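You operate a simulated robot arm through the tools that you are given. There is no shell and no other tool. Be economical: measure what you need, move in short steps, check, and stop when the job is done.

The job below is to be done with a simulated two-armed robot. You get a single attempt, and the scene is never put back.

Task
Put the short grey cable on the grey cover. Then switch the white lever on. Then open the sinks drawer, fetch the orange relay and set it in the inside of the sinks drawer and shut the drawer again. Then fetch the blue cradle and set it on top of the black tall can on the top of the short bench. Then put the small green board on the top of the short bench away in the drip tray. Then take the blue fan on the tester end of the near bench and put it away on the mat in the hood. Then take the teal adapter and leave it on the shelf of the narrow bench. Do these in the order given. Set down upright: teal adapter. The white lever goes to its stop.

Only the result counts: the job must be done as asked and must still hold three seconds after the hand-in. Knocking over, shifting, dropping, spilling or breaking anything else fails it. A push-on lid holds only when it is set on centred and level and pressed home; a screw cap is set on level and turned clockwise until tight.

Robot
Two 7-joint arms with two-finger parallel grippers on one trunk, on a base that drives. Base frame: it is fixed to the floor where the robot stands at the start and does not move with it; the origin is under the middle of the robot, x ahead of it, y to its left, z up; the surface under the hand at the start is at about z = 623. Readings come in mm, rad, newtons and seconds.
The left shoulder is at the start at [50, 209, 1196], the right one opposite. With the tool pointing down near the work surface each hand reaches from about 100 to 840 mm from the robot's upright axis, wherever it stands, measured 20 degrees to its own side. Places, roughly: blue cradle (4x3x3 cm) [-2200, -1600, 700]; blue fan (6x6x3 cm) [-3000, 200, 700]; drip tray (31x19 cm) [-1000, 2380, 720]; grey cover (29x20x3 cm) [2300, 2700, 1500]; inside of the sinks drawer [-5000, 1000, 600]; mat in the hood (24x28 cm) [-1980, 2460, 720]; orange relay [-1250, -1500, 750]; shelf of the narrow bench (18x22 cm) [780, 540, 300]; short grey cable (3x13x2 cm) [500, 0, 600]; sinks drawer [-4900, 1000, 600]; small green board (9x6x4 cm) [-2200, -1500, 700]; tall can [-2500, -1500, 750]; teal adapter (4x4x8 cm) [2500, 500, 500]; white lever [-1000, 100, 800]. Payload 4.4 kg a hand.
Tool frame (each hand has its own): the origin (TCP) lies between the finger pads and is the grasp point; the fingertips stand 23 mm ahead of it; z points along the fingers, y is the line along which they close. The gripper opens to 94 mm. The fingers are 38 mm wide and 10 mm thick; the gripper's body (54 by 96 mm) begins 39 mm behind the TCP.
Orientation is that of the tool frame in the base frame, as a unit quaternion [x, y, z, w]. With the fingers straight down and closing along the base's y, the tool's x points along the base's -x, its y along +y and its z along -z.

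Tools
- The arms move only by the tool move_arm. It takes "left_rows", "right_rows" or both (then of equal length, played together; a hand with none holds still); each is a list of rows, each a list of 3 entries, a list of its own where there are three numbers: the turn, a rotation vector about the base's x, y, z in units of 180 degrees (1.0 is 180 degrees), then the shift along the base's x, y, z in units of 250 mm (1.0 is 250 mm), then the gripper command, from -1 (shut) to 1 (fully open), values between in proportion. In form: [[[ax, ay, az], [dx, dy, dz], fingers], ...]. A call has 1 to 12 rows; each row is the pose to reach, as a shift and turn from the pose commanded when the call began. A call with a number of a shift or a turn outside -1 to 1 is refused whole. Rows are played at 5 a second. More than 50 mm and 0.15 rad between two rows, or a gripper value outside its range, and nothing of the call is played. Where a pose cannot be reached the arm comes as near as it can. A force on the tool above 40 N (or 10 N above the force at the start of the call, whichever is more), or a blocked arm, ends the call early, and 0.2 s more pass. The fingers move at their own pace (about 108 mm/s each) and stop on an object; they squeeze with about 42 N. The grip force told is the motor's: it shows also when the fingers shut on nothing. Time passes only in rows, and 0.2 s behind the last, so rows that repeat a pose let the fingers close. The reply holds the time, the measured pose of the TCP, the force on the tool along the base axes, the opening and the grip force, in the units named above and with some noise, with the torque about the TCP (base axes, N m) and any sound that the robot's microphone picked up.
- Cameras (640 x 400 px; columns grow to the right, rows downward): "scene" is now at [79.6, 65.9, 1331.8]; the picture's right is [0.99, -0.17, 0.00], its down [-0.15, -0.86, -0.49] and it looks along [0.08, 0.48, -0.87] (base axes); focal length 214 px, centre (320, 200). "left" rides on the left gripper at [86, -16, -75] in its tool frame; the picture's right is [0.18, 0.98, 0.00], its down [-0.58, 0.11, -0.81] and it looks along [-0.79, 0.15, 0.59] (tool axes); focal length 243 px, centre (320, 200). "right" rides on the right gripper at [86, 16, -75] in its tool frame; the picture's right is [-0.18, 0.98, 0.00], its down [-0.58, -0.11, -0.81] and it looks along [-0.79, -0.15, 0.59] (tool axes); focal length 243 px, centre (320, 200). There is no depth. A picture from a camera that has moved, and an enlarged one, comes with that camera's place and axes in the base frame and with its lens.
- camera(camera): a new picture of that camera. No time passes.
- raise_lower(by): slides the trunk up (or, below 0, down) by that many mm; the arms and the scene camera ride with it, the base frame stays. It gives what a move gives, with no picture.
- steer(legs): drives the robot by 1 to 6 legs, each [ahead, left, turn to the left] in mm, mm and rad, along the robot's own axes; the way and the turn of a leg run together, so that a leg with both is an arc; at most 1500 mm and 3.142 rad a leg. The arms and the cameras ride along, it lands a little off, and it stops where it bumps. It gives what a move gives.
- turn_head(pan, tilt): turns the head with the scene camera to pan (to the left, within 1.396 rad either way) and tilt (down, from -0.506 to 1.204), counted from straight ahead of the robot. It gives what a move gives.
- zoom(camera, box): a new picture of the part [left, top, right, bottom] of that camera's present view, enlarged. No time passes.
- finish_job(): hands the job in; it is judged then, once.

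Go step by step. Nothing tells you exact positions but the pictures and the camera data: compare them with the known pose of the tool, close in by small moves and look again before you grip or let go. The budget is 217 turns and 212 pictures, counting those below and the enlarged ones. Unless the task says otherwise, let go and move clear before handing in, and close with one line.

The tools are called after "Call:" as a command line: name --argument value ..., lists and objects as JSON in quotes. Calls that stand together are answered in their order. move_arm: Moves the arms, as the interface text tells. Its arguments: {"type":"object","properties":{"left_rows":{"type":"array","items":{"type":"array"}},"right_rows":{"type":"array","items":{"type":"array"}}},"required":[]} The other tools are called the same way: raise_lower (by) slides the trunk up or down; steer (legs) drives the base; turn_head (pan, tilt) turns the head that bears the scene camera; camera (camera) takes a picture; zoom (camera, box) takes an enlarged picture of a part of a camera's view; finish_job () hands the job in.

At the start:

```text
time: 0.0
left_ee_pos: [418.2, 562.0, 942.5]
left_tool_rot: [0.0, 1.0, -0.001, 0.0]
left_wrist_force: [0.5, 0.0, -0.7]
left_wrist_torque: [-0.01, -0.03, 0.01]
left_finger_gap: 94.1
left_finger_force: 0.0
right_ee_pos: [555.5, 56.5, 979.3]
right_tool_rot: [0.0, 1.0, -0.001, 0.0]
right_wrist_force: [-0.9, -0.5, -0.7]
right_wrist_torque: [-0.02, 0.03, -0.02]
right_finger_gap: 94.0
right_finger_force: 0.0
trunk travel left (down, up): [-275.0, 288.0]
robot x, y, heading: [0.4, -0.5, 0.001]
head pan, tilt: [1.4, 1.061]
```

scene: 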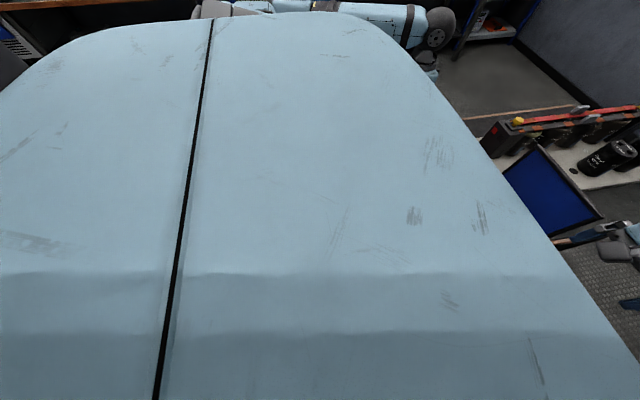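
right: 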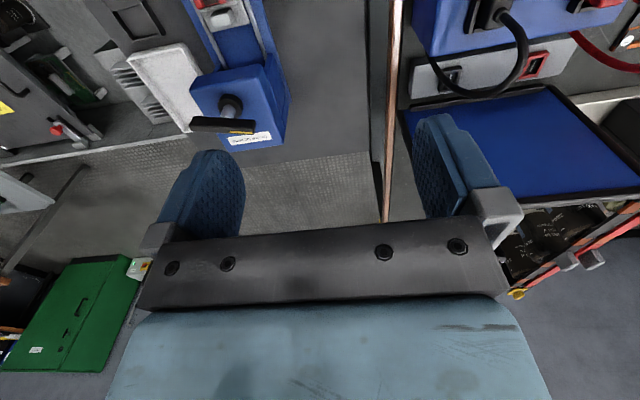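
left: 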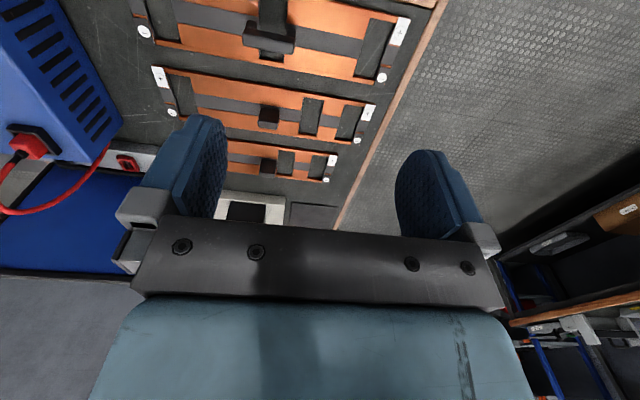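

The head looks at the robot's own shoulder, so I turn it ahead and look around first.

Call:
turn_head --pan 0 --tilt 0.9

Call:
camera --camera "scene"

Call:
turn_head --pan 0 --tilt 0.2

Call:
camera --camera "scene"

Call:
turn_head --pan 1.39 --tilt 0.3

Call:
camera --camera "scene"

Call:
turn_head --pan -1.39 --tilt 0.3

Call:
camera --camera "scene"

```text
time: 1.5
left_ee_pos: [418.3, 562.6, 941.9]
left_tool_rot: [0.0, 1.0, -0.001, 0.0]
left_wrist_force: [0.0, 0.0, 0.4]
left_wrist_torque: [-0.02, 0.02, -0.04]
left_finger_gap: 94.1
left_finger_force: 0.1
right_ee_pos: [554.7, 59.0, 979.2]
right_tool_rot: [0.0, 1.0, 0.0, 0.0]
right_wrist_force: [0.4, 0.1, -0.7]
right_wrist_torque: [0.01, 0.02, -0.01]
right_finger_gap: 93.7
right_finger_force: 0.0
trunk travel left (down, up): [-275.0, 288.0]
robot x, y, heading: [-1.4, 2.0, -0.005]
head pan, tilt: [0.0, 0.901]
```

```text
208 pictures are left
camera scene: at [143.9, 1.3, 1343.2], right [0.0, -1.0, 0.0], down [-0.78, 0.0, -0.62], along [0.62, 0.0, -0.78], focal length 214 px, centre (320, 200)
```

scene: 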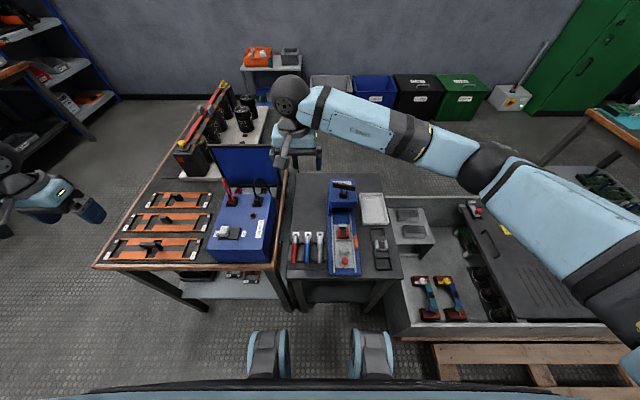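

```text
time: 2.6
left_ee_pos: [419.7, 562.7, 942.5]
left_tool_rot: [0.0, 1.0, -0.001, 0.0]
left_wrist_force: [-0.5, 0.3, -0.7]
left_wrist_torque: [0.02, 0.01, 0.04]
left_finger_gap: 94.0
left_finger_force: 0.1
right_ee_pos: [556.6, 56.3, 980.6]
right_tool_rot: [-0.001, 1.0, 0.0, 0.0]
right_wrist_force: [0.6, -0.8, 0.1]
right_wrist_torque: [0.01, 0.0, 0.01]
right_finger_gap: 93.9
right_finger_force: 0.1
trunk travel left (down, up): [-275.0, 288.0]
robot x, y, heading: [-0.6, -2.2, 0.001]
head pan, tilt: [0.0, 0.201]
```

```text
207 pictures are left
camera scene: at [161.6, 1.2, 1404.7], right [0.0, -1.0, 0.0], down [-0.2, 0.0, -0.98], along [0.98, 0.0, -0.2], focal length 214 px, centre (320, 200)
```

scene: 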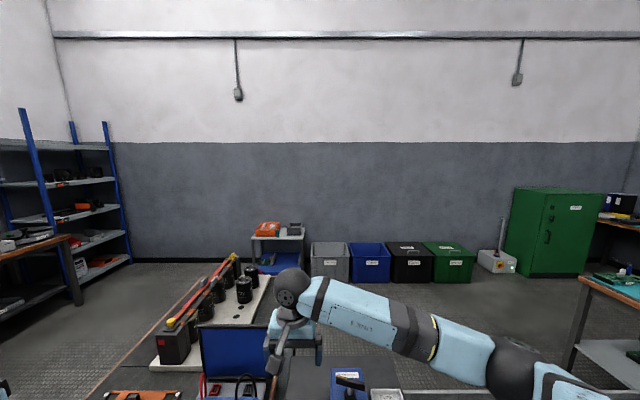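

```text
time: 4.1
left_ee_pos: [417.5, 564.2, 943.0]
left_tool_rot: [0.0, 1.0, 0.0, 0.0]
left_wrist_force: [-0.9, 0.8, 0.0]
left_wrist_torque: [-0.01, 0.01, -0.02]
left_finger_gap: 94.0
left_finger_force: 0.0
right_ee_pos: [556.6, 56.6, 980.3]
right_tool_rot: [-0.001, 1.0, 0.0, 0.0]
right_wrist_force: [0.4, 0.5, -0.3]
right_wrist_torque: [0.0, 0.0, -0.01]
right_finger_gap: 93.9
right_finger_force: 0.0
trunk travel left (down, up): [-275.0, 288.0]
robot x, y, heading: [1.1, -4.4, -0.003]
head pan, tilt: [1.389, 0.3]
```

```text
206 pictures are left
camera scene: at [85.3, 93.0, 1395.5], right [0.98, -0.18, 0.0], down [-0.05, -0.29, -0.96], along [0.17, 0.94, -0.3], focal length 214 px, centre (320, 200)
```

scene: 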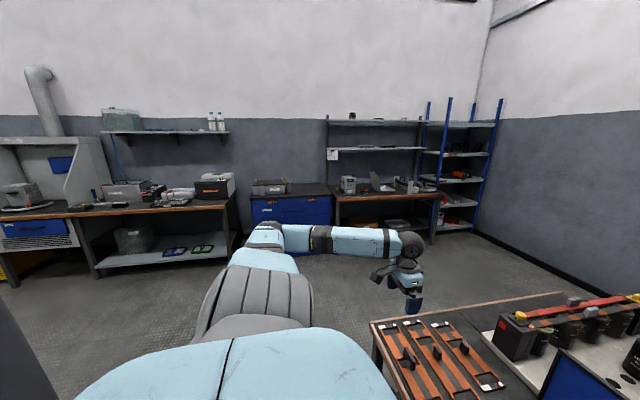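

```text
time: 6.6
left_ee_pos: [418.8, 563.6, 941.7]
left_tool_rot: [0.0, 1.0, 0.001, -0.001]
left_wrist_force: [0.1, 0.1, -0.2]
left_wrist_torque: [0.02, 0.0, 0.02]
left_finger_gap: 94.1
left_finger_force: 0.1
right_ee_pos: [555.9, 56.6, 979.0]
right_tool_rot: [0.0, 1.0, 0.0, 0.0]
right_wrist_force: [0.3, -0.3, 0.3]
right_wrist_torque: [0.03, 0.02, 0.0]
right_finger_gap: 93.9
right_finger_force: 0.0
trunk travel left (down, up): [-275.0, 288.0]
robot x, y, heading: [-1.3, 0.7, -0.003]
head pan, tilt: [-1.389, 0.3]
```

```text
205 pictures are left
camera scene: at [85.3, -90.6, 1395.4], right [-0.98, -0.18, 0.0], down [-0.05, 0.29, -0.96], along [0.17, -0.94, -0.3], focal length 214 px, centre (320, 200)
```

scene: 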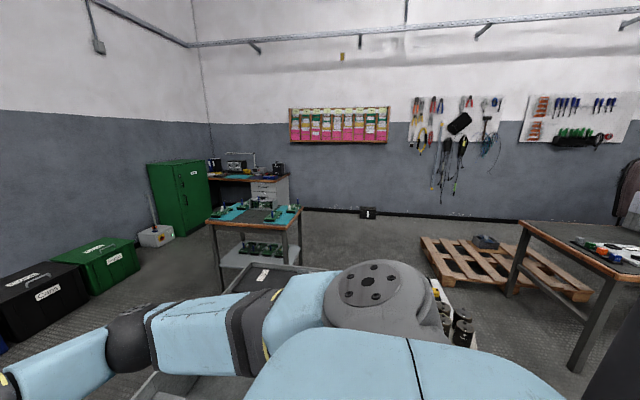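

The cable is probably one of the three short items on the small bench ahead. I zoom there.

Call:
turn_head --pan 0 --tilt 1.0

Call:
zoom --camera "scene" --box '[190, 120, 450, 282]'

Call:
zoom --camera "right" --box '[0, 0, 420, 262]'

```text
time: 8.1
left_ee_pos: [419.4, 563.2, 942.3]
left_tool_rot: [0.0, 1.0, 0.0, 0.001]
left_wrist_force: [-0.7, -0.8, -0.2]
left_wrist_torque: [-0.03, 0.01, -0.01]
left_finger_gap: 94.0
left_finger_force: 0.0
right_ee_pos: [556.3, 56.9, 980.2]
right_tool_rot: [0.0, 1.0, 0.001, 0.0]
right_wrist_force: [0.0, -1.0, -0.8]
right_wrist_torque: [-0.02, 0.01, -0.02]
right_finger_gap: 94.0
right_finger_force: 0.1
trunk travel left (down, up): [-275.0, 288.0]
robot x, y, heading: [-0.7, 2.5, 0.0]
head pan, tilt: [0.0, 1.0]
```

```text
2.46 times, centred on (320, 201) of scene
camera zoom: at [138.1, 1.1, 1336.0], right [0.0, -1.0, 0.0], down [-0.84, 0.0, -0.54], along [0.54, 0.0, -0.84], focal length 528 px, centre (320, 198)
```

zoom: 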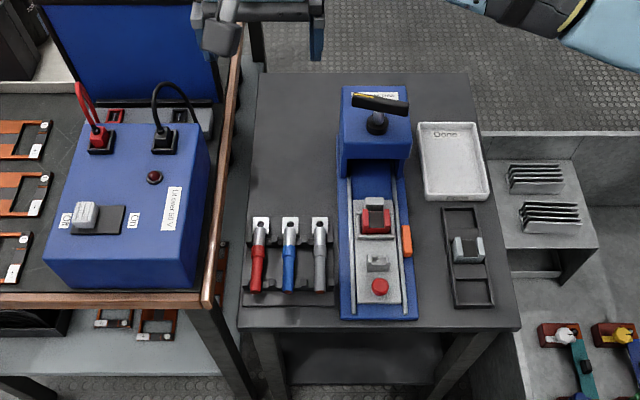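

```text
1.52 times, centred on (210, 131) of right
camera zoom: at [469.5, 72.9, 1055.2], right [0.18, 0.98, 0.0], down [0.58, -0.11, 0.81], along [0.79, -0.15, -0.59], focal length 370 px, centre (488, 305)
```

zoom: 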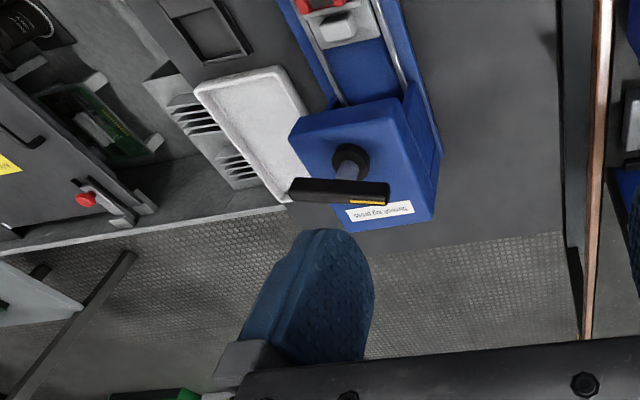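

The grey cable is the rightmost of the three in the rack, near [486, 0, 640]. I bring the right hand above it with the fingers partly closed.

Call:
move_arm --right_rows '[[[0, 0, 0], [-0.056, -0.0456, -0.144], 0], [[0, 0, 0], [-0.112, -0.0912, -0.288], -0.2], [[0, 0, 0], [-0.168, -0.1368, -0.432], -0.2], [[0, 0, 0], [-0.224, -0.182, -0.576], -0.2], [[0, 0, 0], [-0.28, -0.228, -0.72], -0.2], [[0, 0, 0], [-0.28, -0.228, -0.72], -0.2]]'

Call:
camera --camera "right"

Call:
zoom --camera "scene" --box '[260, 160, 400, 247]'

```text
time: 9.5
left_ee_pos: [418.1, 564.0, 942.4]
left_tool_rot: [0.0, 1.0, 0.0, 0.0]
left_wrist_force: [-0.1, 0.8, -0.1]
left_wrist_torque: [0.06, 0.0, -0.01]
left_finger_gap: 94.4
left_finger_force: 0.0
right_ee_pos: [486.0, -4.0, 800.2]
right_tool_rot: [-0.001, 1.0, 0.0, 0.0]
right_wrist_force: [0.1, -0.7, 0.2]
right_wrist_torque: [-0.02, 0.01, 0.02]
right_finger_gap: 37.6
right_finger_force: 0.2
trunk travel left (down, up): [-275.0, 288.0]
robot x, y, heading: [-1.2, 1.4, -0.0]
head pan, tilt: [0.0, 1.0]
```

```text
202 pictures are left
camera right: at [400.4, 12.5, 875.8], right [0.18, 0.98, 0.0], down [0.58, -0.11, 0.81], along [0.79, -0.15, -0.59], focal length 243 px, centre (320, 200)
```

right: 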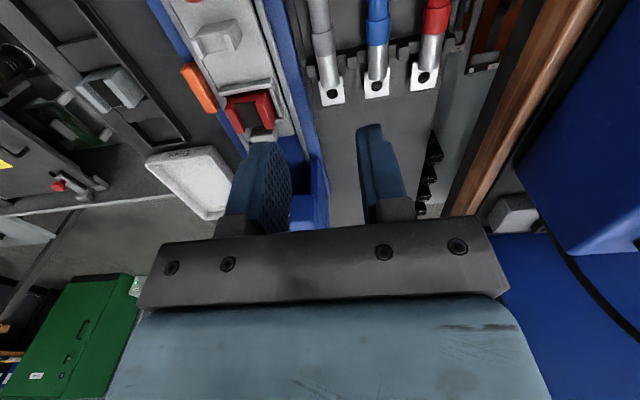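

```text
4.57 times, centred on (330, 204) of scene
camera zoom: at [138.0, 1.5, 1336.0], right [0.0, -1.0, 0.0], down [-0.84, 0.0, -0.54], along [0.54, 0.0, -0.84], focal length 980 px, centre (274, 184)
```

zoom: 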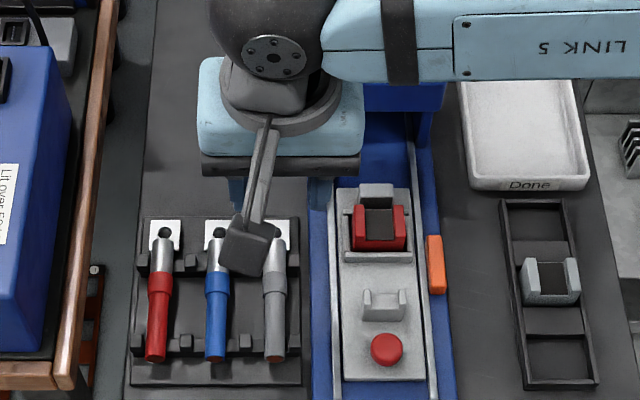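

The cable's grey sleeve lies free between the two rack bars at about x 472, y 0. I lower over it with a narrower opening.

Call:
move_arm --right_rows '[[[0, 0, 0], [-0.04, 0.01, -0.1], -0.4], [[0, 0, 0], [-0.056, 0.02, -0.2], -0.4], [[0, 0, 0], [-0.056, 0.02, -0.34], -0.4], [[0, 0, 0], [-0.056, 0.02, -0.44], -0.4], [[0, 0, 0], [-0.056, 0.02, -0.44], -0.4]]'

Call:
camera --camera "right"

Call:
zoom --camera "scene" --box '[260, 160, 400, 247]'

```text
time: 10.7
left_ee_pos: [418.1, 563.9, 943.9]
left_tool_rot: [0.0, 1.0, 0.0, 0.0]
left_wrist_force: [0.0, 0.3, -0.3]
left_wrist_torque: [-0.01, 0.03, 0.0]
left_finger_gap: 93.9
left_finger_force: 0.0
right_ee_pos: [472.0, 4.6, 689.2]
right_tool_rot: [0.001, 1.0, 0.0, 0.0]
right_wrist_force: [0.0, 0.2, 0.0]
right_wrist_torque: [-0.01, -0.01, 0.0]
right_finger_gap: 28.4
right_finger_force: 0.0
trunk travel left (down, up): [-275.0, 288.0]
robot x, y, heading: [-2.2, -1.9, 0.001]
head pan, tilt: [0.0, 1.0]
```

```text
200 pictures are left
camera right: at [385.2, 20.9, 765.1], right [0.18, 0.98, 0.0], down [0.58, -0.11, 0.81], along [0.79, -0.15, -0.59], focal length 243 px, centre (320, 200)
```

right: 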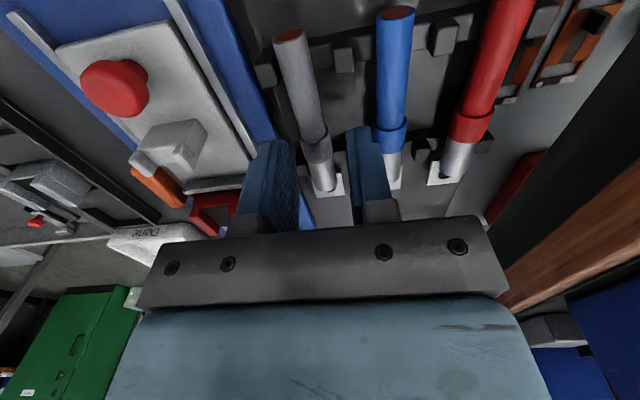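

```text
4.57 times, centred on (330, 204) of scene
camera zoom: at [138.0, 1.1, 1336.0], right [0.0, -1.0, 0.0], down [-0.84, 0.0, -0.54], along [0.54, 0.0, -0.84], focal length 980 px, centre (274, 184)
```

zoom: 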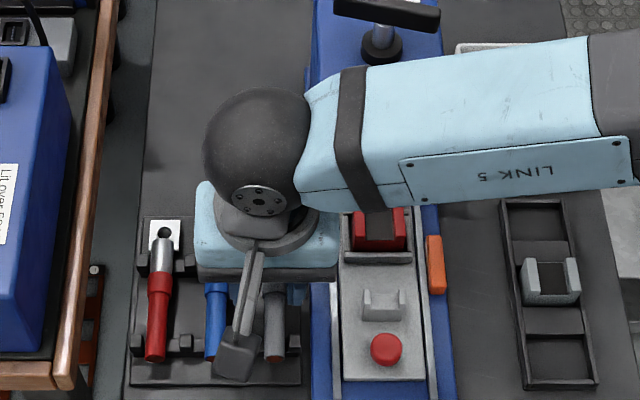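

The fingers straddle the cable, which runs at y of about 0. I go down and close.

Call:
move_arm --right_rows '[[[0, 0, 0], [0, -0.014, -0.04], -0.42], [[0, 0, 0], [0, -0.014, -0.09], -0.42], [[0, 0, 0], [0, -0.014, -0.136], -0.42], [[0, 0, 0], [0, -0.014, -0.136], -0.42], [[0, 0, 0], [0, -0.014, -0.136], -1], [[0, 0, 0], [0, -0.014, -0.136], -1]]'

Call:
camera --camera "right"

```text
time: 12.1
left_ee_pos: [417.8, 563.6, 942.6]
left_tool_rot: [0.0, 1.0, -0.001, 0.0]
left_wrist_force: [0.2, -0.7, 0.2]
left_wrist_torque: [-0.02, 0.0, -0.02]
left_finger_gap: 94.1
left_finger_force: 0.0
right_ee_pos: [471.9, 0.7, 653.8]
right_tool_rot: [0.0, 1.0, -0.001, 0.0]
right_wrist_force: [-0.3, 1.2, 0.4]
right_wrist_torque: [-0.01, -0.02, 0.0]
right_finger_gap: 18.6
right_finger_force: 41.6
trunk travel left (down, up): [-275.0, 288.0]
robot x, y, heading: [-1.8, -0.9, -0.001]
head pan, tilt: [0.0, 1.0]
```

```text
198 pictures are left
camera right: at [385.2, 16.7, 730.0], right [0.18, 0.98, 0.0], down [0.58, -0.11, 0.81], along [0.79, -0.15, -0.59], focal length 243 px, centre (320, 200)
```

right: 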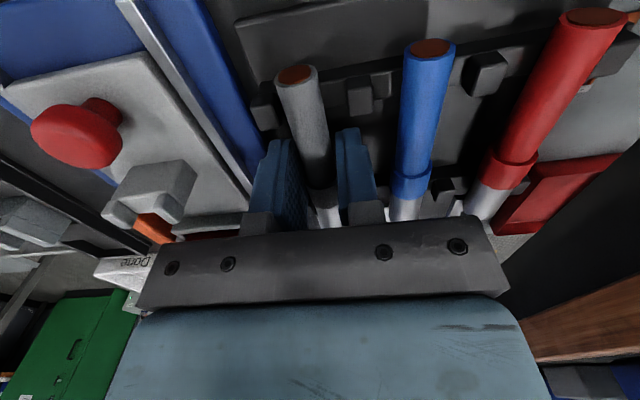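

Gripped at 18.6 mm opening. I lift straight up.

Call:
move_arm --right_rows '[[[0, 0, 0], [0, 0, 0.08], -1], [[0, 0, 0], [0, 0, 0.2], -1], [[0, 0, 0], [0, 0, 0.4], -1], [[0, 0, 0], [0, 0, 0.6], -1], [[0, 0, 0], [0, 0, 0.8], -1], [[0, 0, 0], [0, 0, 1.0], -1]]'

Call:
camera --camera "right"

Call:
turn_head --pan 0.85 --tilt 0.1

Call:
camera --camera "scene"

```text
time: 13.5
left_ee_pos: [417.9, 563.4, 941.9]
left_tool_rot: [0.0, 1.0, 0.0, 0.0]
left_wrist_force: [0.0, -0.1, -0.2]
left_wrist_torque: [-0.04, 0.01, 0.0]
left_finger_gap: 94.3
left_finger_force: 0.0
right_ee_pos: [468.6, -0.7, 907.4]
right_tool_rot: [0.0, 1.0, -0.001, 0.0]
right_wrist_force: [-0.4, -0.5, -0.3]
right_wrist_torque: [0.04, 0.0, -0.01]
right_finger_gap: 18.9
right_finger_force: 41.9
trunk travel left (down, up): [-275.0, 288.0]
robot x, y, heading: [-0.7, -2.2, -0.001]
head pan, tilt: [0.0, 1.0]
```

```text
197 pictures are left
camera right: at [382.0, 15.0, 982.9], right [0.18, 0.98, 0.0], down [0.58, -0.11, 0.81], along [0.79, -0.15, -0.59], focal length 243 px, centre (320, 200)
```

right: 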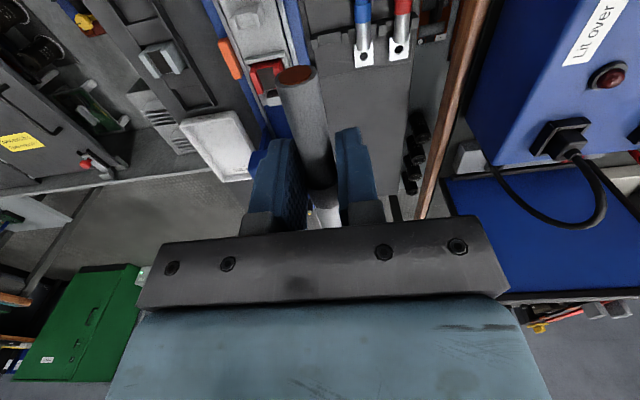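

```text
time: 14.7
left_ee_pos: [419.3, 563.1, 942.3]
left_tool_rot: [0.0, 1.0, 0.0, 0.001]
left_wrist_force: [-0.6, 0.1, 0.1]
left_wrist_torque: [0.0, 0.02, -0.01]
left_finger_gap: 94.0
left_finger_force: 0.1
right_ee_pos: [467.8, -1.2, 907.4]
right_tool_rot: [0.0, 1.0, -0.001, -0.001]
right_wrist_force: [0.1, -0.6, -1.1]
right_wrist_torque: [0.01, 0.04, 0.0]
right_finger_gap: 18.9
right_finger_force: 42.0
trunk travel left (down, up): [-275.0, 288.0]
robot x, y, heading: [1.8, 2.2, 0.0]
head pan, tilt: [0.85, 0.099]
```

```text
196 pictures are left
camera scene: at [129.3, 70.3, 1414.0], right [0.75, -0.66, 0.0], down [-0.07, -0.08, -0.99], along [0.66, 0.75, -0.1], focal length 214 px, centre (320, 200)
```

scene: 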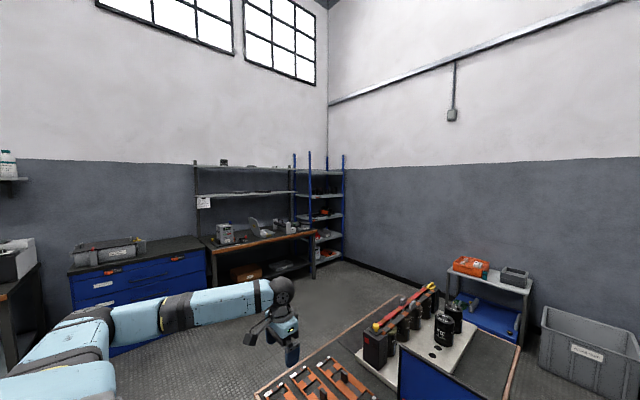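

The cover should be near pixel (313,173), on the corner rack. I zoom in.

Call:
zoom --camera "scene" --box '[190, 130, 370, 242]'

Call:
zoom --camera "scene" --box '[280, 145, 360, 195]'

```text
3.56 times, centred on (280, 186) of scene
camera zoom: at [129.3, 70.3, 1414.0], right [0.75, -0.66, 0.0], down [-0.07, -0.08, -0.99], along [0.66, 0.75, -0.1], focal length 763 px, centre (462, 250)
```

zoom: 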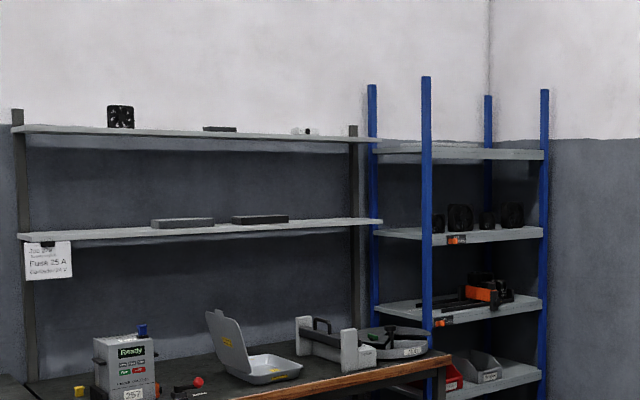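

```text
8.00 times, centred on (320, 170) of scene
camera zoom: at [129.3, 70.3, 1414.0], right [0.75, -0.66, 0.0], down [-0.07, -0.08, -0.99], along [0.66, 0.75, -0.1], focal length 1716 px, centre (320, 440)
```

zoom: 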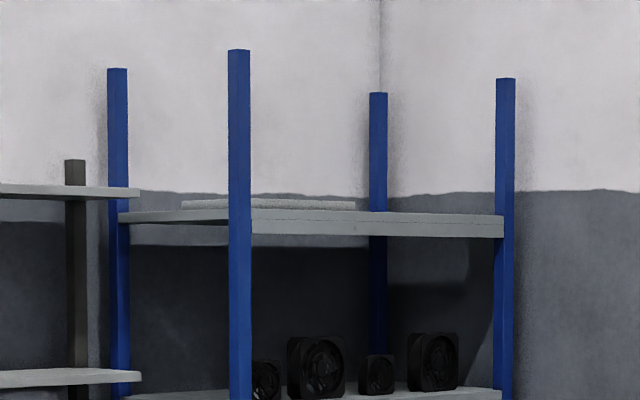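

The cover lies on the top shelf of the blue rack in the corner. I back off, strafe left into the free aisle and drive towards the rack.

Call:
steer --legs '[[-200, 0, 0], [0, 1280, 0], [1500, 0, 0], [900, 0, 0], [0, 0, 1.5708]]'

Call:
turn_head --pan 0 --tilt 0.0

Call:
camera --camera "scene"

```text
time: 42.5
left_ee_pos: [1582.5, 1686.6, 943.7]
left_tool_rot: [0.714, -0.7, 0.001, 0.0]
left_wrist_force: [0.4, 0.3, -0.3]
left_wrist_torque: [0.0, 0.05, -0.01]
left_finger_gap: 94.0
left_finger_force: 0.1
right_ee_pos: [2146.1, 1749.3, 906.9]
right_tool_rot: [0.715, -0.699, -0.001, 0.0]
right_wrist_force: [-0.1, 0.5, -0.5]
right_wrist_torque: [-0.03, -0.02, 0.01]
right_finger_gap: 18.8
right_finger_force: 42.1
trunk travel left (down, up): [-275.0, 288.0]
robot x, y, heading: [2155.3, 1279.3, 1.589]
head pan, tilt: [0.85, 0.099]
```

```text
time: 43.6
left_ee_pos: [1582.7, 1686.9, 941.7]
left_tool_rot: [0.715, -0.699, 0.001, 0.0]
left_wrist_force: [-0.4, 0.8, 0.3]
left_wrist_torque: [-0.01, -0.01, 0.02]
left_finger_gap: 94.1
left_finger_force: 0.0
right_ee_pos: [2145.8, 1748.8, 907.5]
right_tool_rot: [0.714, -0.7, 0.0, 0.001]
right_wrist_force: [0.3, 0.1, -0.6]
right_wrist_torque: [-0.02, 0.01, -0.02]
right_finger_gap: 18.6
right_finger_force: 41.9
trunk travel left (down, up): [-275.0, 288.0]
robot x, y, heading: [2154.1, 1280.4, 1.588]
head pan, tilt: [0.0, 0.0]
```

```text
193 pictures are left
camera scene: at [2152.8, 1438.8, 1423.2], right [1.0, 0.02, 0.0], down [0.0, 0.0, -1.0], along [-0.02, 1.0, 0.0], focal length 214 px, centre (320, 200)
```

scene: 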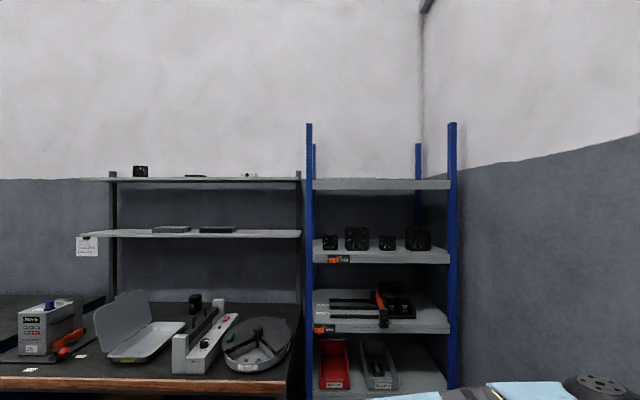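

I raise the trunk to see the top shelf.

Call:
raise_lower --by 285

Call:
turn_head --pan -0.2 --tilt 0.25

Call:
zoom --camera "scene" --box '[160, 100, 480, 300]'

```text
time: 46.5
left_ee_pos: [1582.2, 1687.5, 1227.4]
left_tool_rot: [0.714, -0.7, 0.0, -0.001]
left_wrist_force: [0.4, 0.3, -0.1]
left_wrist_torque: [-0.05, 0.0, -0.01]
left_finger_gap: 94.0
left_finger_force: 0.0
right_ee_pos: [2146.3, 1749.0, 1191.5]
right_tool_rot: [0.714, -0.7, 0.0, 0.0]
right_wrist_force: [1.0, 0.0, -0.8]
right_wrist_torque: [0.0, -0.01, 0.01]
right_finger_gap: 18.7
right_finger_force: 42.0
trunk travel left (down, up): [-560.0, 3.0]
robot x, y, heading: [2155.9, 1278.3, 1.591]
head pan, tilt: [0.0, 0.0]
```

```text
time: 47.3
left_ee_pos: [1584.2, 1686.6, 1227.3]
left_tool_rot: [0.715, -0.699, 0.0, -0.001]
left_wrist_force: [-0.7, -0.5, 0.0]
left_wrist_torque: [-0.04, -0.01, -0.06]
left_finger_gap: 93.9
left_finger_force: 0.0
right_ee_pos: [2145.8, 1749.6, 1191.8]
right_tool_rot: [0.714, -0.7, 0.0, 0.0]
right_wrist_force: [-0.7, -0.4, -0.4]
right_wrist_torque: [-0.02, -0.04, -0.03]
right_finger_gap: 18.6
right_finger_force: 42.2
trunk travel left (down, up): [-560.0, 3.0]
robot x, y, heading: [2153.4, 1278.4, 1.595]
head pan, tilt: [-0.201, 0.25]
```

```text
2.00 times, centred on (320, 200) of scene
camera zoom: at [2171.4, 1440.7, 1685.2], right [0.98, -0.18, 0.0], down [-0.04, -0.24, -0.97], along [0.17, 0.95, -0.25], focal length 429 px, centre (320, 200)
```

zoom: 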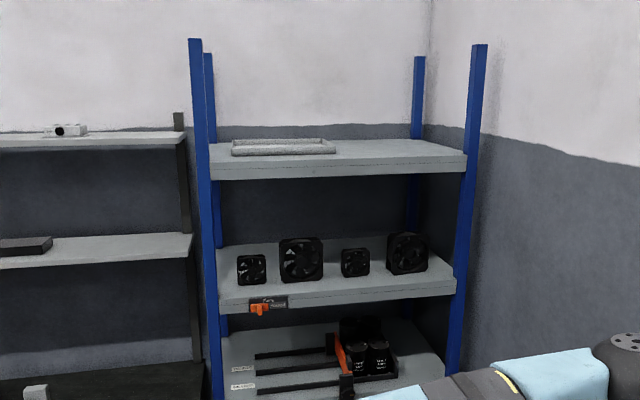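

The cover is a shallow tray at about [2300, 2720, 1510]. I raise the right hand well above shelf height before approaching.

Call:
move_arm --right_rows '[[[0, 0, 0], [0, 0, 0.2], -1], [[0, 0, 0], [0, 0, 0.4], -1], [[0, 0, 0], [0, 0, 0.6], -1], [[0, 0, 0], [0, 0, 0.8], -1], [[0, 0, 0], [0, 0, 1.0], -1]]'

Call:
move_arm --right_rows '[[[0, 0, 0], [0, 0, 0.2], -1], [[0, 0, 0], [0, 0, 0.4], -1], [[0, 0, 0], [0, 0, 0.6], -1], [[0, 0, 0], [0, 0, 0.8], -1]]'

Call:
steer --legs '[[0, -220, 0], [520, 0, 0]]'

Call:
turn_head --pan 0.1 --tilt 0.35

Call:
camera --camera "scene"

```text
time: 48.5
left_ee_pos: [1583.4, 1686.3, 1228.0]
left_tool_rot: [0.715, -0.7, 0.0, 0.0]
left_wrist_force: [0.5, -0.7, 0.2]
left_wrist_torque: [-0.02, -0.04, 0.0]
left_finger_gap: 94.1
left_finger_force: 0.1
right_ee_pos: [2144.5, 1743.1, 1443.9]
right_tool_rot: [0.714, -0.7, 0.0, 0.0]
right_wrist_force: [0.7, 0.4, 0.6]
right_wrist_torque: [-0.01, 0.02, 0.03]
right_finger_gap: 18.9
right_finger_force: 41.9
trunk travel left (down, up): [-560.0, 3.0]
robot x, y, heading: [2154.9, 1279.7, 1.596]
head pan, tilt: [-0.201, 0.25]
```

```text
time: 49.5
left_ee_pos: [1582.2, 1684.3, 1229.1]
left_tool_rot: [0.714, -0.7, 0.0, 0.0]
left_wrist_force: [-0.7, -0.6, -0.2]
left_wrist_torque: [0.03, -0.05, -0.02]
left_finger_gap: 94.0
left_finger_force: 0.1
right_ee_pos: [2149.3, 1744.3, 1641.8]
right_tool_rot: [0.714, -0.7, -0.001, -0.001]
right_wrist_force: [1.0, -0.9, -0.5]
right_wrist_torque: [0.05, 0.01, 0.0]
right_finger_gap: 18.7
right_finger_force: 42.1
trunk travel left (down, up): [-560.0, 3.0]
robot x, y, heading: [2153.6, 1280.7, 1.587]
head pan, tilt: [-0.201, 0.25]
```

```text
time: 54.7
left_ee_pos: [1799.7, 2212.0, 1228.4]
left_tool_rot: [0.714, -0.701, 0.0, 0.0]
left_wrist_force: [0.5, -0.3, -0.8]
left_wrist_torque: [0.04, 0.01, 0.03]
left_finger_gap: 94.0
left_finger_force: 0.0
right_ee_pos: [2366.7, 2270.8, 1641.7]
right_tool_rot: [0.714, -0.7, 0.0, -0.001]
right_wrist_force: [-0.2, 0.0, 0.0]
right_wrist_torque: [0.0, -0.02, 0.04]
right_finger_gap: 18.8
right_finger_force: 41.7
trunk travel left (down, up): [-560.0, 3.0]
robot x, y, heading: [2370.6, 1806.0, 1.586]
head pan, tilt: [-0.201, 0.25]
```

```text
time: 55.5
left_ee_pos: [1800.4, 2214.0, 1228.3]
left_tool_rot: [0.714, -0.7, 0.0, 0.0]
left_wrist_force: [0.5, -0.5, -0.1]
left_wrist_torque: [-0.03, 0.01, 0.03]
left_finger_gap: 93.7
left_finger_force: 0.0
right_ee_pos: [2365.7, 2273.0, 1640.0]
right_tool_rot: [0.714, -0.7, 0.0, 0.0]
right_wrist_force: [0.6, -0.4, -0.6]
right_wrist_torque: [-0.05, 0.01, 0.02]
right_finger_gap: 18.9
right_finger_force: 41.5
trunk travel left (down, up): [-560.0, 3.0]
robot x, y, heading: [2370.8, 1803.9, 1.594]
head pan, tilt: [0.099, 0.351]
```

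```text
191 pictures are left
camera scene: at [2360.6, 1968.0, 1675.7], right [0.99, 0.12, 0.0], down [0.04, -0.34, -0.94], along [-0.11, 0.93, -0.34], focal length 214 px, centre (320, 200)
```

scene: 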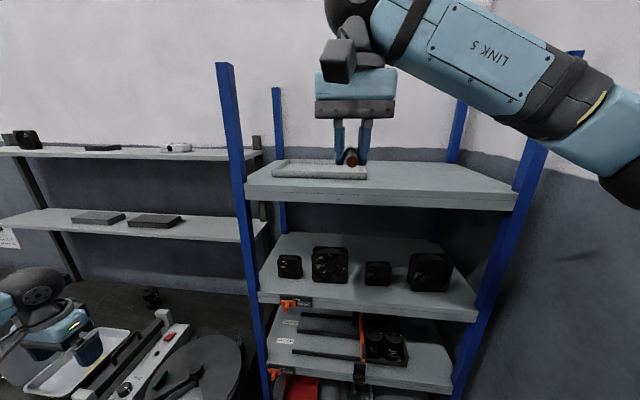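

Left hand needs pulling back so it stays clear of the wall shelves while I go closer; then I drive 250 mm ahead.

Call:
move_arm --left_rows '[[[0, 0, 0], [0, -0.2, 0], 0], [[0, 0, 0], [0, -0.4, 0], 0], [[0, 0, 0], [0.1, -0.55, 0], 0], [[0, 0, 0], [0.2, -0.7, 0], 0], [[0, 0, 0], [0.3, -0.85, 0], 0]]'

Call:
steer --legs '[[230, 0, 0]]'

Call:
camera --camera "scene"

Call:
camera --camera "right"

```text
time: 56.7
left_ee_pos: [1859.6, 2008.2, 1222.3]
left_tool_rot: [0.714, -0.7, -0.001, 0.0]
left_wrist_force: [0.5, 0.1, 0.0]
left_wrist_torque: [0.01, -0.01, 0.02]
left_finger_gap: 47.1
left_finger_force: 0.0
left hand out of reach, approached as far as the arm can: row 5
right_ee_pos: [2366.0, 2270.7, 1640.5]
right_tool_rot: [0.713, -0.701, -0.001, -0.001]
right_wrist_force: [-0.4, -0.3, -0.1]
right_wrist_torque: [0.03, 0.0, -0.02]
right_finger_gap: 18.8
right_finger_force: 42.5
trunk travel left (down, up): [-560.0, 3.0]
robot x, y, heading: [2371.8, 1805.6, 1.589]
head pan, tilt: [0.099, 0.351]
```

```text
time: 58.6
left_ee_pos: [1848.0, 2231.6, 1220.7]
left_tool_rot: [0.713, -0.701, -0.002, -0.006]
left_wrist_force: [0.8, 0.5, 0.2]
left_wrist_torque: [-0.01, -0.02, 0.0]
left_finger_gap: 46.8
left_finger_force: 0.0
right_ee_pos: [2352.2, 2486.3, 1647.7]
right_tool_rot: [0.713, -0.701, -0.002, -0.007]
right_wrist_force: [0.5, 0.2, -0.7]
right_wrist_torque: [0.02, 0.01, 0.02]
right_finger_gap: 18.8
right_finger_force: 41.9
trunk travel left (down, up): [-560.0, 3.0]
robot x, y, heading: [2365.4, 2038.0, 1.587]
head pan, tilt: [0.099, 0.351]
stopped in leg 1: the robot was blocked; the commanded pose is now the measured one
```

```text
190 pictures are left
camera scene: at [2346.6, 2182.0, 1677.6], right [0.99, 0.12, 0.01], down [0.05, -0.33, -0.94], along [-0.11, 0.94, -0.33], focal length 214 px, centre (320, 200)
```

scene: 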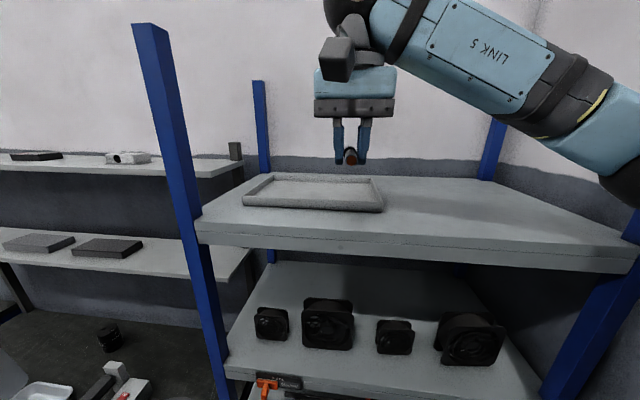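

```text
189 pictures are left
camera right: at [2337.5, 2398.6, 1721.5], right [-0.99, 0.17, 0.0], down [0.09, 0.57, 0.82], along [0.14, 0.8, -0.58], focal length 243 px, centre (320, 200)
```

right: 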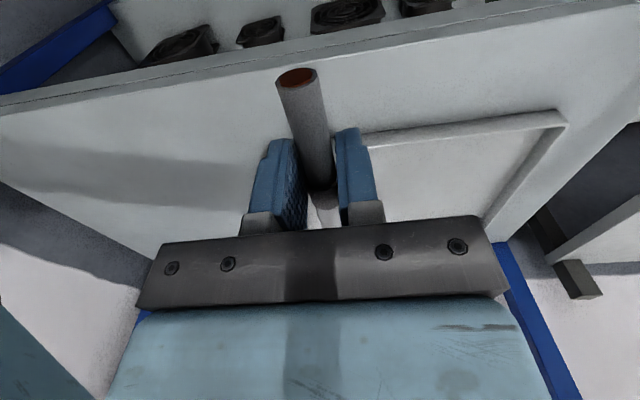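

The base touched something at the end of the drive, so I back off a little, then shift the hand over the tray centre at about (2272, 2685).

Call:
steer --legs '[[-25, 0, 0]]'

Call:
move_arm --right_rows '[[[0, 0, 0], [-0.04, 0.16, 0], -1], [[0, 0, 0], [-0.1, 0.32, 0], -1], [[0, 0, 0], [-0.2, 0.46, 0], -1], [[0, 0, 0], [-0.27, 0.6, 0], -1], [[0, 0, 0], [-0.32, 0.76, 0], -1], [[0, 0, 0], [-0.32, 0.8, 0], -1]]'

Call:
camera --camera "scene"

Call:
camera --camera "right"

```text
time: 59.4
left_ee_pos: [1853.6, 2218.0, 1221.4]
left_tool_rot: [0.714, -0.7, 0.001, 0.0]
left_wrist_force: [0.2, 0.3, 0.4]
left_wrist_torque: [-0.01, -0.02, 0.01]
left_finger_gap: 47.3
left_finger_force: 0.1
right_ee_pos: [2360.1, 2479.7, 1640.9]
right_tool_rot: [0.714, -0.7, 0.001, -0.002]
right_wrist_force: [-0.5, 0.1, 0.0]
right_wrist_torque: [-0.01, -0.02, 0.0]
right_finger_gap: 18.9
right_finger_force: 42.5
trunk travel left (down, up): [-560.0, 3.0]
robot x, y, heading: [2367.3, 2014.0, 1.59]
head pan, tilt: [0.099, 0.351]
```

```text
time: 60.8
left_ee_pos: [1854.8, 2219.6, 1222.5]
left_tool_rot: [0.714, -0.701, 0.001, 0.0]
left_wrist_force: [0.5, 0.4, 0.3]
left_wrist_torque: [0.03, -0.03, -0.02]
left_finger_gap: 47.0
left_finger_force: 0.0
right_ee_pos: [2283.3, 2680.2, 1641.8]
right_tool_rot: [0.714, -0.7, -0.001, -0.001]
right_wrist_force: [0.4, 0.2, -0.9]
right_wrist_torque: [0.04, 0.0, -0.03]
right_finger_gap: 19.1
right_finger_force: 42.1
trunk travel left (down, up): [-560.0, 3.0]
robot x, y, heading: [2363.5, 2017.2, 1.586]
head pan, tilt: [0.099, 0.351]
```

```text
188 pictures are left
camera scene: at [2355.4, 2175.6, 1675.7], right [0.99, 0.12, 0.0], down [0.04, -0.34, -0.94], along [-0.11, 0.93, -0.34], focal length 214 px, centre (320, 200)
```

scene: 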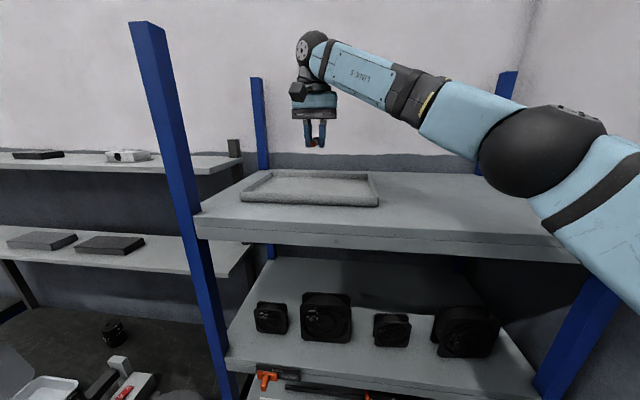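

```text
187 pictures are left
camera right: at [2269.0, 2593.2, 1717.0], right [-0.99, 0.16, 0.0], down [0.1, 0.58, 0.81], along [0.13, 0.8, -0.59], focal length 243 px, centre (320, 200)
```

right: 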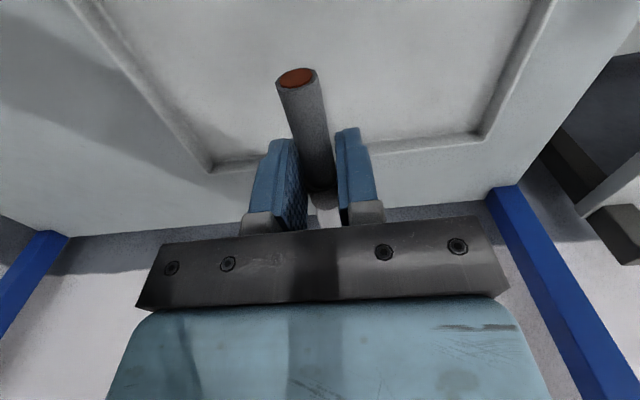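

The hand is over the tray centre. I lower towards its floor.

Call:
move_arm --right_rows '[[[0, 0, 0], [0, -0.02, -0.16], -1], [[0, 0, 0], [0, -0.04, -0.32], -1], [[0, 0, 0], [0, -0.05, -0.42], -1], [[0, 0, 0], [0, -0.05, -0.48], -1], [[0, 0, 0], [0, -0.05, -0.48], -1]]'

Call:
zoom --camera "scene" --box '[220, 110, 420, 235]'

Call:
camera --camera "right"

```text
time: 61.6
left_ee_pos: [1855.6, 2218.4, 1220.9]
left_tool_rot: [0.714, -0.7, 0.0, 0.0]
left_wrist_force: [-0.6, 0.6, -0.1]
left_wrist_torque: [0.02, 0.03, 0.03]
left_finger_gap: 46.9
left_finger_force: 0.1
right_ee_pos: [2284.3, 2670.4, 1548.3]
right_tool_rot: [0.712, -0.702, -0.007, -0.002]
right_wrist_force: [0.9, -2.7, 4.8]
right_wrist_torque: [-0.19, -0.12, -0.06]
right_finger_gap: 18.5
right_finger_force: 42.1
trunk travel left (down, up): [-560.0, 3.0]
robot x, y, heading: [2363.3, 2017.5, 1.587]
head pan, tilt: [0.099, 0.351]
stopped in row 4 (right hand): the force on the tool passed its limit at 60 N (the readings are from after the stop); the commanded pose is now the measured one
```

```text
3.20 times, centred on (320, 172) of scene
camera zoom: at [2355.8, 2175.1, 1675.8], right [0.99, 0.12, 0.0], down [0.04, -0.34, -0.94], along [-0.11, 0.93, -0.34], focal length 686 px, centre (320, 288)
```

zoom: 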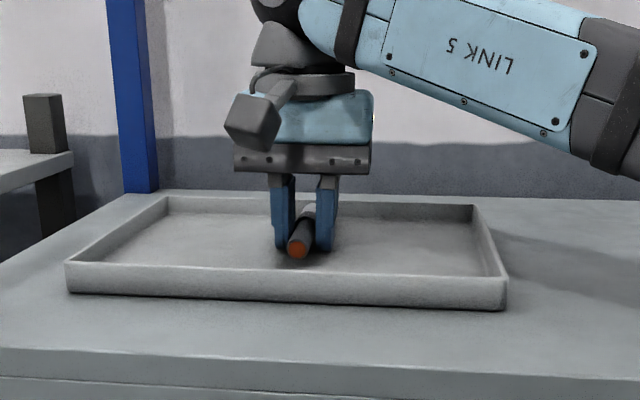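

```text
185 pictures are left
camera right: at [2270.4, 2582.1, 1622.8], right [-0.99, 0.17, 0.01], down [0.11, 0.57, 0.81], along [0.13, 0.8, -0.58], focal length 243 px, centre (320, 200)
```

right: 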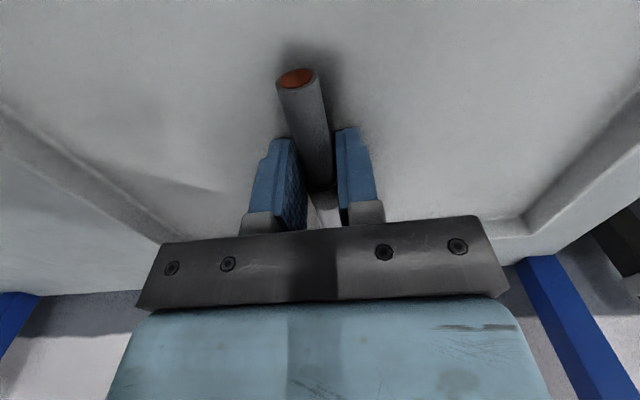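

The fingertips touched the tray floor at TCP z 1548, so the cable is nearly down. I open and lift away.

Call:
move_arm --right_rows '[[[0, 0, 0], [0, 0, 0.004], -0.75], [[0, 0, 0], [0, 0, 0.004], -0.5], [[0, 0, 0], [0, 0, 0.004], -0.2], [[0, 0, 0], [0, 0, 0.1], -0.1], [[0, 0, 0], [0, 0, 0.3], -0.1], [[0, 0, 0], [0, 0, 0.5], -0.1]]'

Call:
zoom --camera "scene" --box '[220, 110, 420, 235]'

```text
time: 63.0
left_ee_pos: [1853.3, 2217.1, 1221.3]
left_tool_rot: [0.714, -0.701, 0.0, 0.0]
left_wrist_force: [-0.8, -0.3, 0.0]
left_wrist_torque: [0.01, 0.0, -0.01]
left_finger_gap: 47.0
left_finger_force: 0.0
right_ee_pos: [2279.9, 2670.0, 1673.4]
right_tool_rot: [0.712, -0.702, -0.007, -0.002]
right_wrist_force: [-0.6, -0.3, 0.5]
right_wrist_torque: [0.04, 0.0, -0.01]
right_finger_gap: 42.3
right_finger_force: 0.0
trunk travel left (down, up): [-560.0, 3.0]
robot x, y, heading: [2365.7, 2017.9, 1.589]
head pan, tilt: [0.099, 0.351]
```

```text
3.20 times, centred on (320, 172) of scene
camera zoom: at [2353.7, 2173.9, 1675.9], right [0.99, 0.12, 0.0], down [0.04, -0.34, -0.94], along [-0.11, 0.93, -0.34], focal length 686 px, centre (320, 288)
```

zoom: 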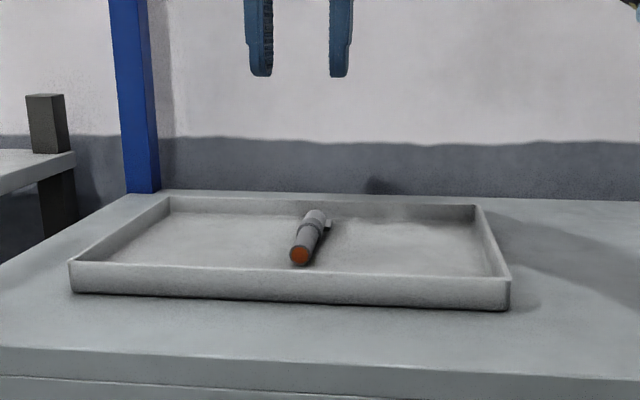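

The cable rests in the grey cover. I back away, lower hand and trunk, and drive to where I can see the lever behind the start place.

Call:
steer --legs '[[-740, 0, 0]]'

Call:
move_arm --right_rows '[[[0, 0, 0], [0.1, -0.15, -0.1], -0.1], [[0, 0, 0], [0.2, -0.3, -0.2], -0.1], [[0, 0, 0], [0.3, -0.45, -0.25], -0.1], [[0, 0, 0], [0.4, -0.6, -0.3], -0.1], [[0, 0, 0], [0.5, -0.75, -0.3], -0.1], [[0, 0, 0], [0.6, -0.8, -0.4], -0.1], [[0, 0, 0], [0.7, -0.8, -0.55], -0.1], [[0, 0, 0], [0.8, -0.8, -0.7], -0.1], [[0, 0, 0], [0.8, -0.8, -0.88], -0.1]]'

Call:
raise_lower --by -285

Call:
steer --legs '[[0, 1500, 0], [0, 500, 0], [0, 0, 1.5708]]'

Call:
turn_head --pan 0.3 --tilt 0.3

Call:
camera --camera "scene"

```text
time: 67.0
left_ee_pos: [1873.4, 1475.2, 1221.5]
left_tool_rot: [0.721, -0.693, 0.001, 0.001]
left_wrist_force: [0.3, 0.2, 0.3]
left_wrist_torque: [0.03, 0.01, -0.01]
left_finger_gap: 47.0
left_finger_force: 0.0
right_ee_pos: [2289.7, 1937.8, 1670.3]
right_tool_rot: [0.72, -0.693, -0.006, -0.001]
right_wrist_force: [-0.9, 0.9, 0.4]
right_wrist_torque: [-0.02, 0.01, 0.0]
right_finger_gap: 42.3
right_finger_force: 0.0
trunk travel left (down, up): [-560.0, 3.0]
robot x, y, heading: [2386.8, 1283.9, 1.61]
head pan, tilt: [0.099, 0.351]
```

```text
refused: row 1 steps farther than a row can; nothing moved
```

```text
time: 69.9
left_ee_pos: [1872.8, 1474.2, 937.7]
left_tool_rot: [0.721, -0.693, -0.001, 0.001]
left_wrist_force: [0.3, 0.2, -0.3]
left_wrist_torque: [-0.01, -0.01, -0.05]
left_finger_gap: 47.0
left_finger_force: 0.0
right_ee_pos: [2290.1, 1934.9, 1386.6]
right_tool_rot: [0.72, -0.694, -0.006, -0.001]
right_wrist_force: [0.6, 0.6, -0.1]
right_wrist_torque: [-0.01, -0.03, 0.01]
right_finger_gap: 42.4
right_finger_force: 0.0
trunk travel left (down, up): [-275.0, 288.0]
robot x, y, heading: [2387.0, 1284.6, 1.607]
head pan, tilt: [0.099, 0.351]
```

```text
time: 91.9
left_ee_pos: [80.2, 770.1, 936.8]
left_tool_rot: [0.999, -0.033, 0.001, -0.001]
left_wrist_force: [0.1, 0.8, -0.6]
left_wrist_torque: [-0.01, 0.01, 0.01]
left_finger_gap: 47.2
left_finger_force: 0.0
right_ee_pos: [-334.0, 1234.4, 1385.6]
right_tool_rot: [0.999, -0.034, -0.005, 0.003]
right_wrist_force: [0.2, -0.1, 0.0]
right_wrist_torque: [0.0, -0.02, 0.0]
right_finger_gap: 42.2
right_finger_force: 0.1
trunk travel left (down, up): [-275.0, 288.0]
robot x, y, heading: [329.5, 1264.2, 3.07]
head pan, tilt: [0.099, 0.351]
```

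```text
time: 92.6
left_ee_pos: [80.3, 770.3, 937.0]
left_tool_rot: [0.999, -0.033, 0.001, 0.001]
left_wrist_force: [-0.8, 0.2, 0.0]
left_wrist_torque: [0.02, 0.01, -0.03]
left_finger_gap: 47.0
left_finger_force: 0.1
right_ee_pos: [-335.9, 1234.1, 1385.1]
right_tool_rot: [0.999, -0.035, -0.005, 0.003]
right_wrist_force: [-0.5, 0.3, -1.0]
right_wrist_torque: [-0.03, 0.0, 0.01]
right_finger_gap: 42.3
right_finger_force: 0.0
trunk travel left (down, up): [-275.0, 288.0]
robot x, y, heading: [327.2, 1261.6, 3.076]
head pan, tilt: [0.3, 0.3]
```

```text
183 pictures are left
camera scene: at [170.4, 1247.1, 1395.4], right [-0.23, 0.97, 0.0], down [0.29, 0.07, -0.96], along [-0.93, -0.22, -0.3], focal length 214 px, centre (320, 200)
```

scene: 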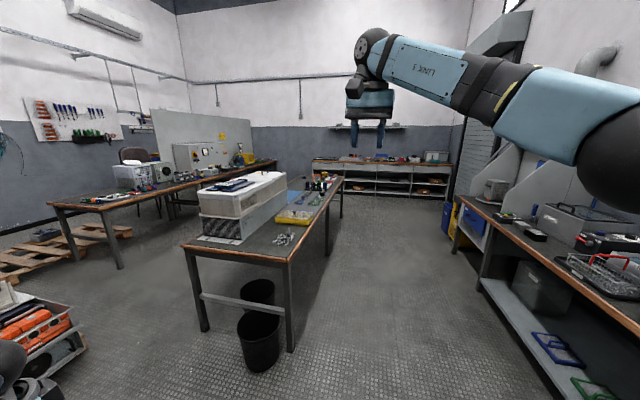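

The middle bench with a grey box holds the lever. I zoom there.

Call:
zoom --camera "scene" --box '[160, 150, 360, 275]'

Call:
zoom --camera "scene" --box '[40, 120, 240, 245]'

```text
3.20 times, centred on (260, 212) of scene
camera zoom: at [170.4, 1247.1, 1395.4], right [-0.23, 0.97, 0.0], down [0.29, 0.07, -0.96], along [-0.93, -0.22, -0.3], focal length 686 px, centre (512, 160)
```

zoom: 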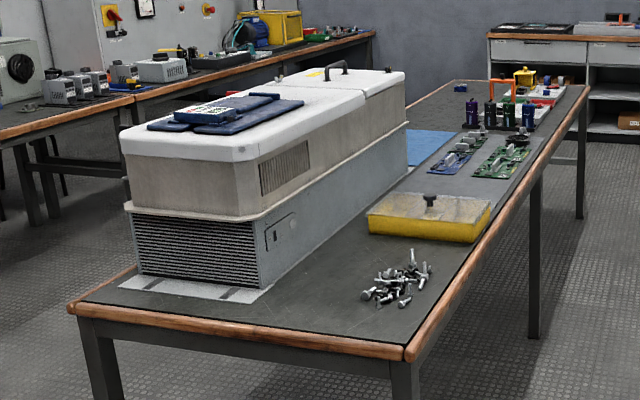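

```text
3.20 times, centred on (140, 182) of scene
camera zoom: at [170.4, 1247.1, 1395.4], right [-0.23, 0.97, 0.0], down [0.29, 0.07, -0.96], along [-0.93, -0.22, -0.3], focal length 686 px, centre (896, 256)
```

zoom: 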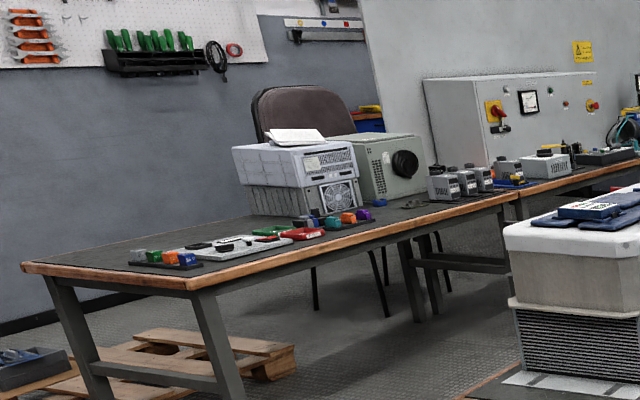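

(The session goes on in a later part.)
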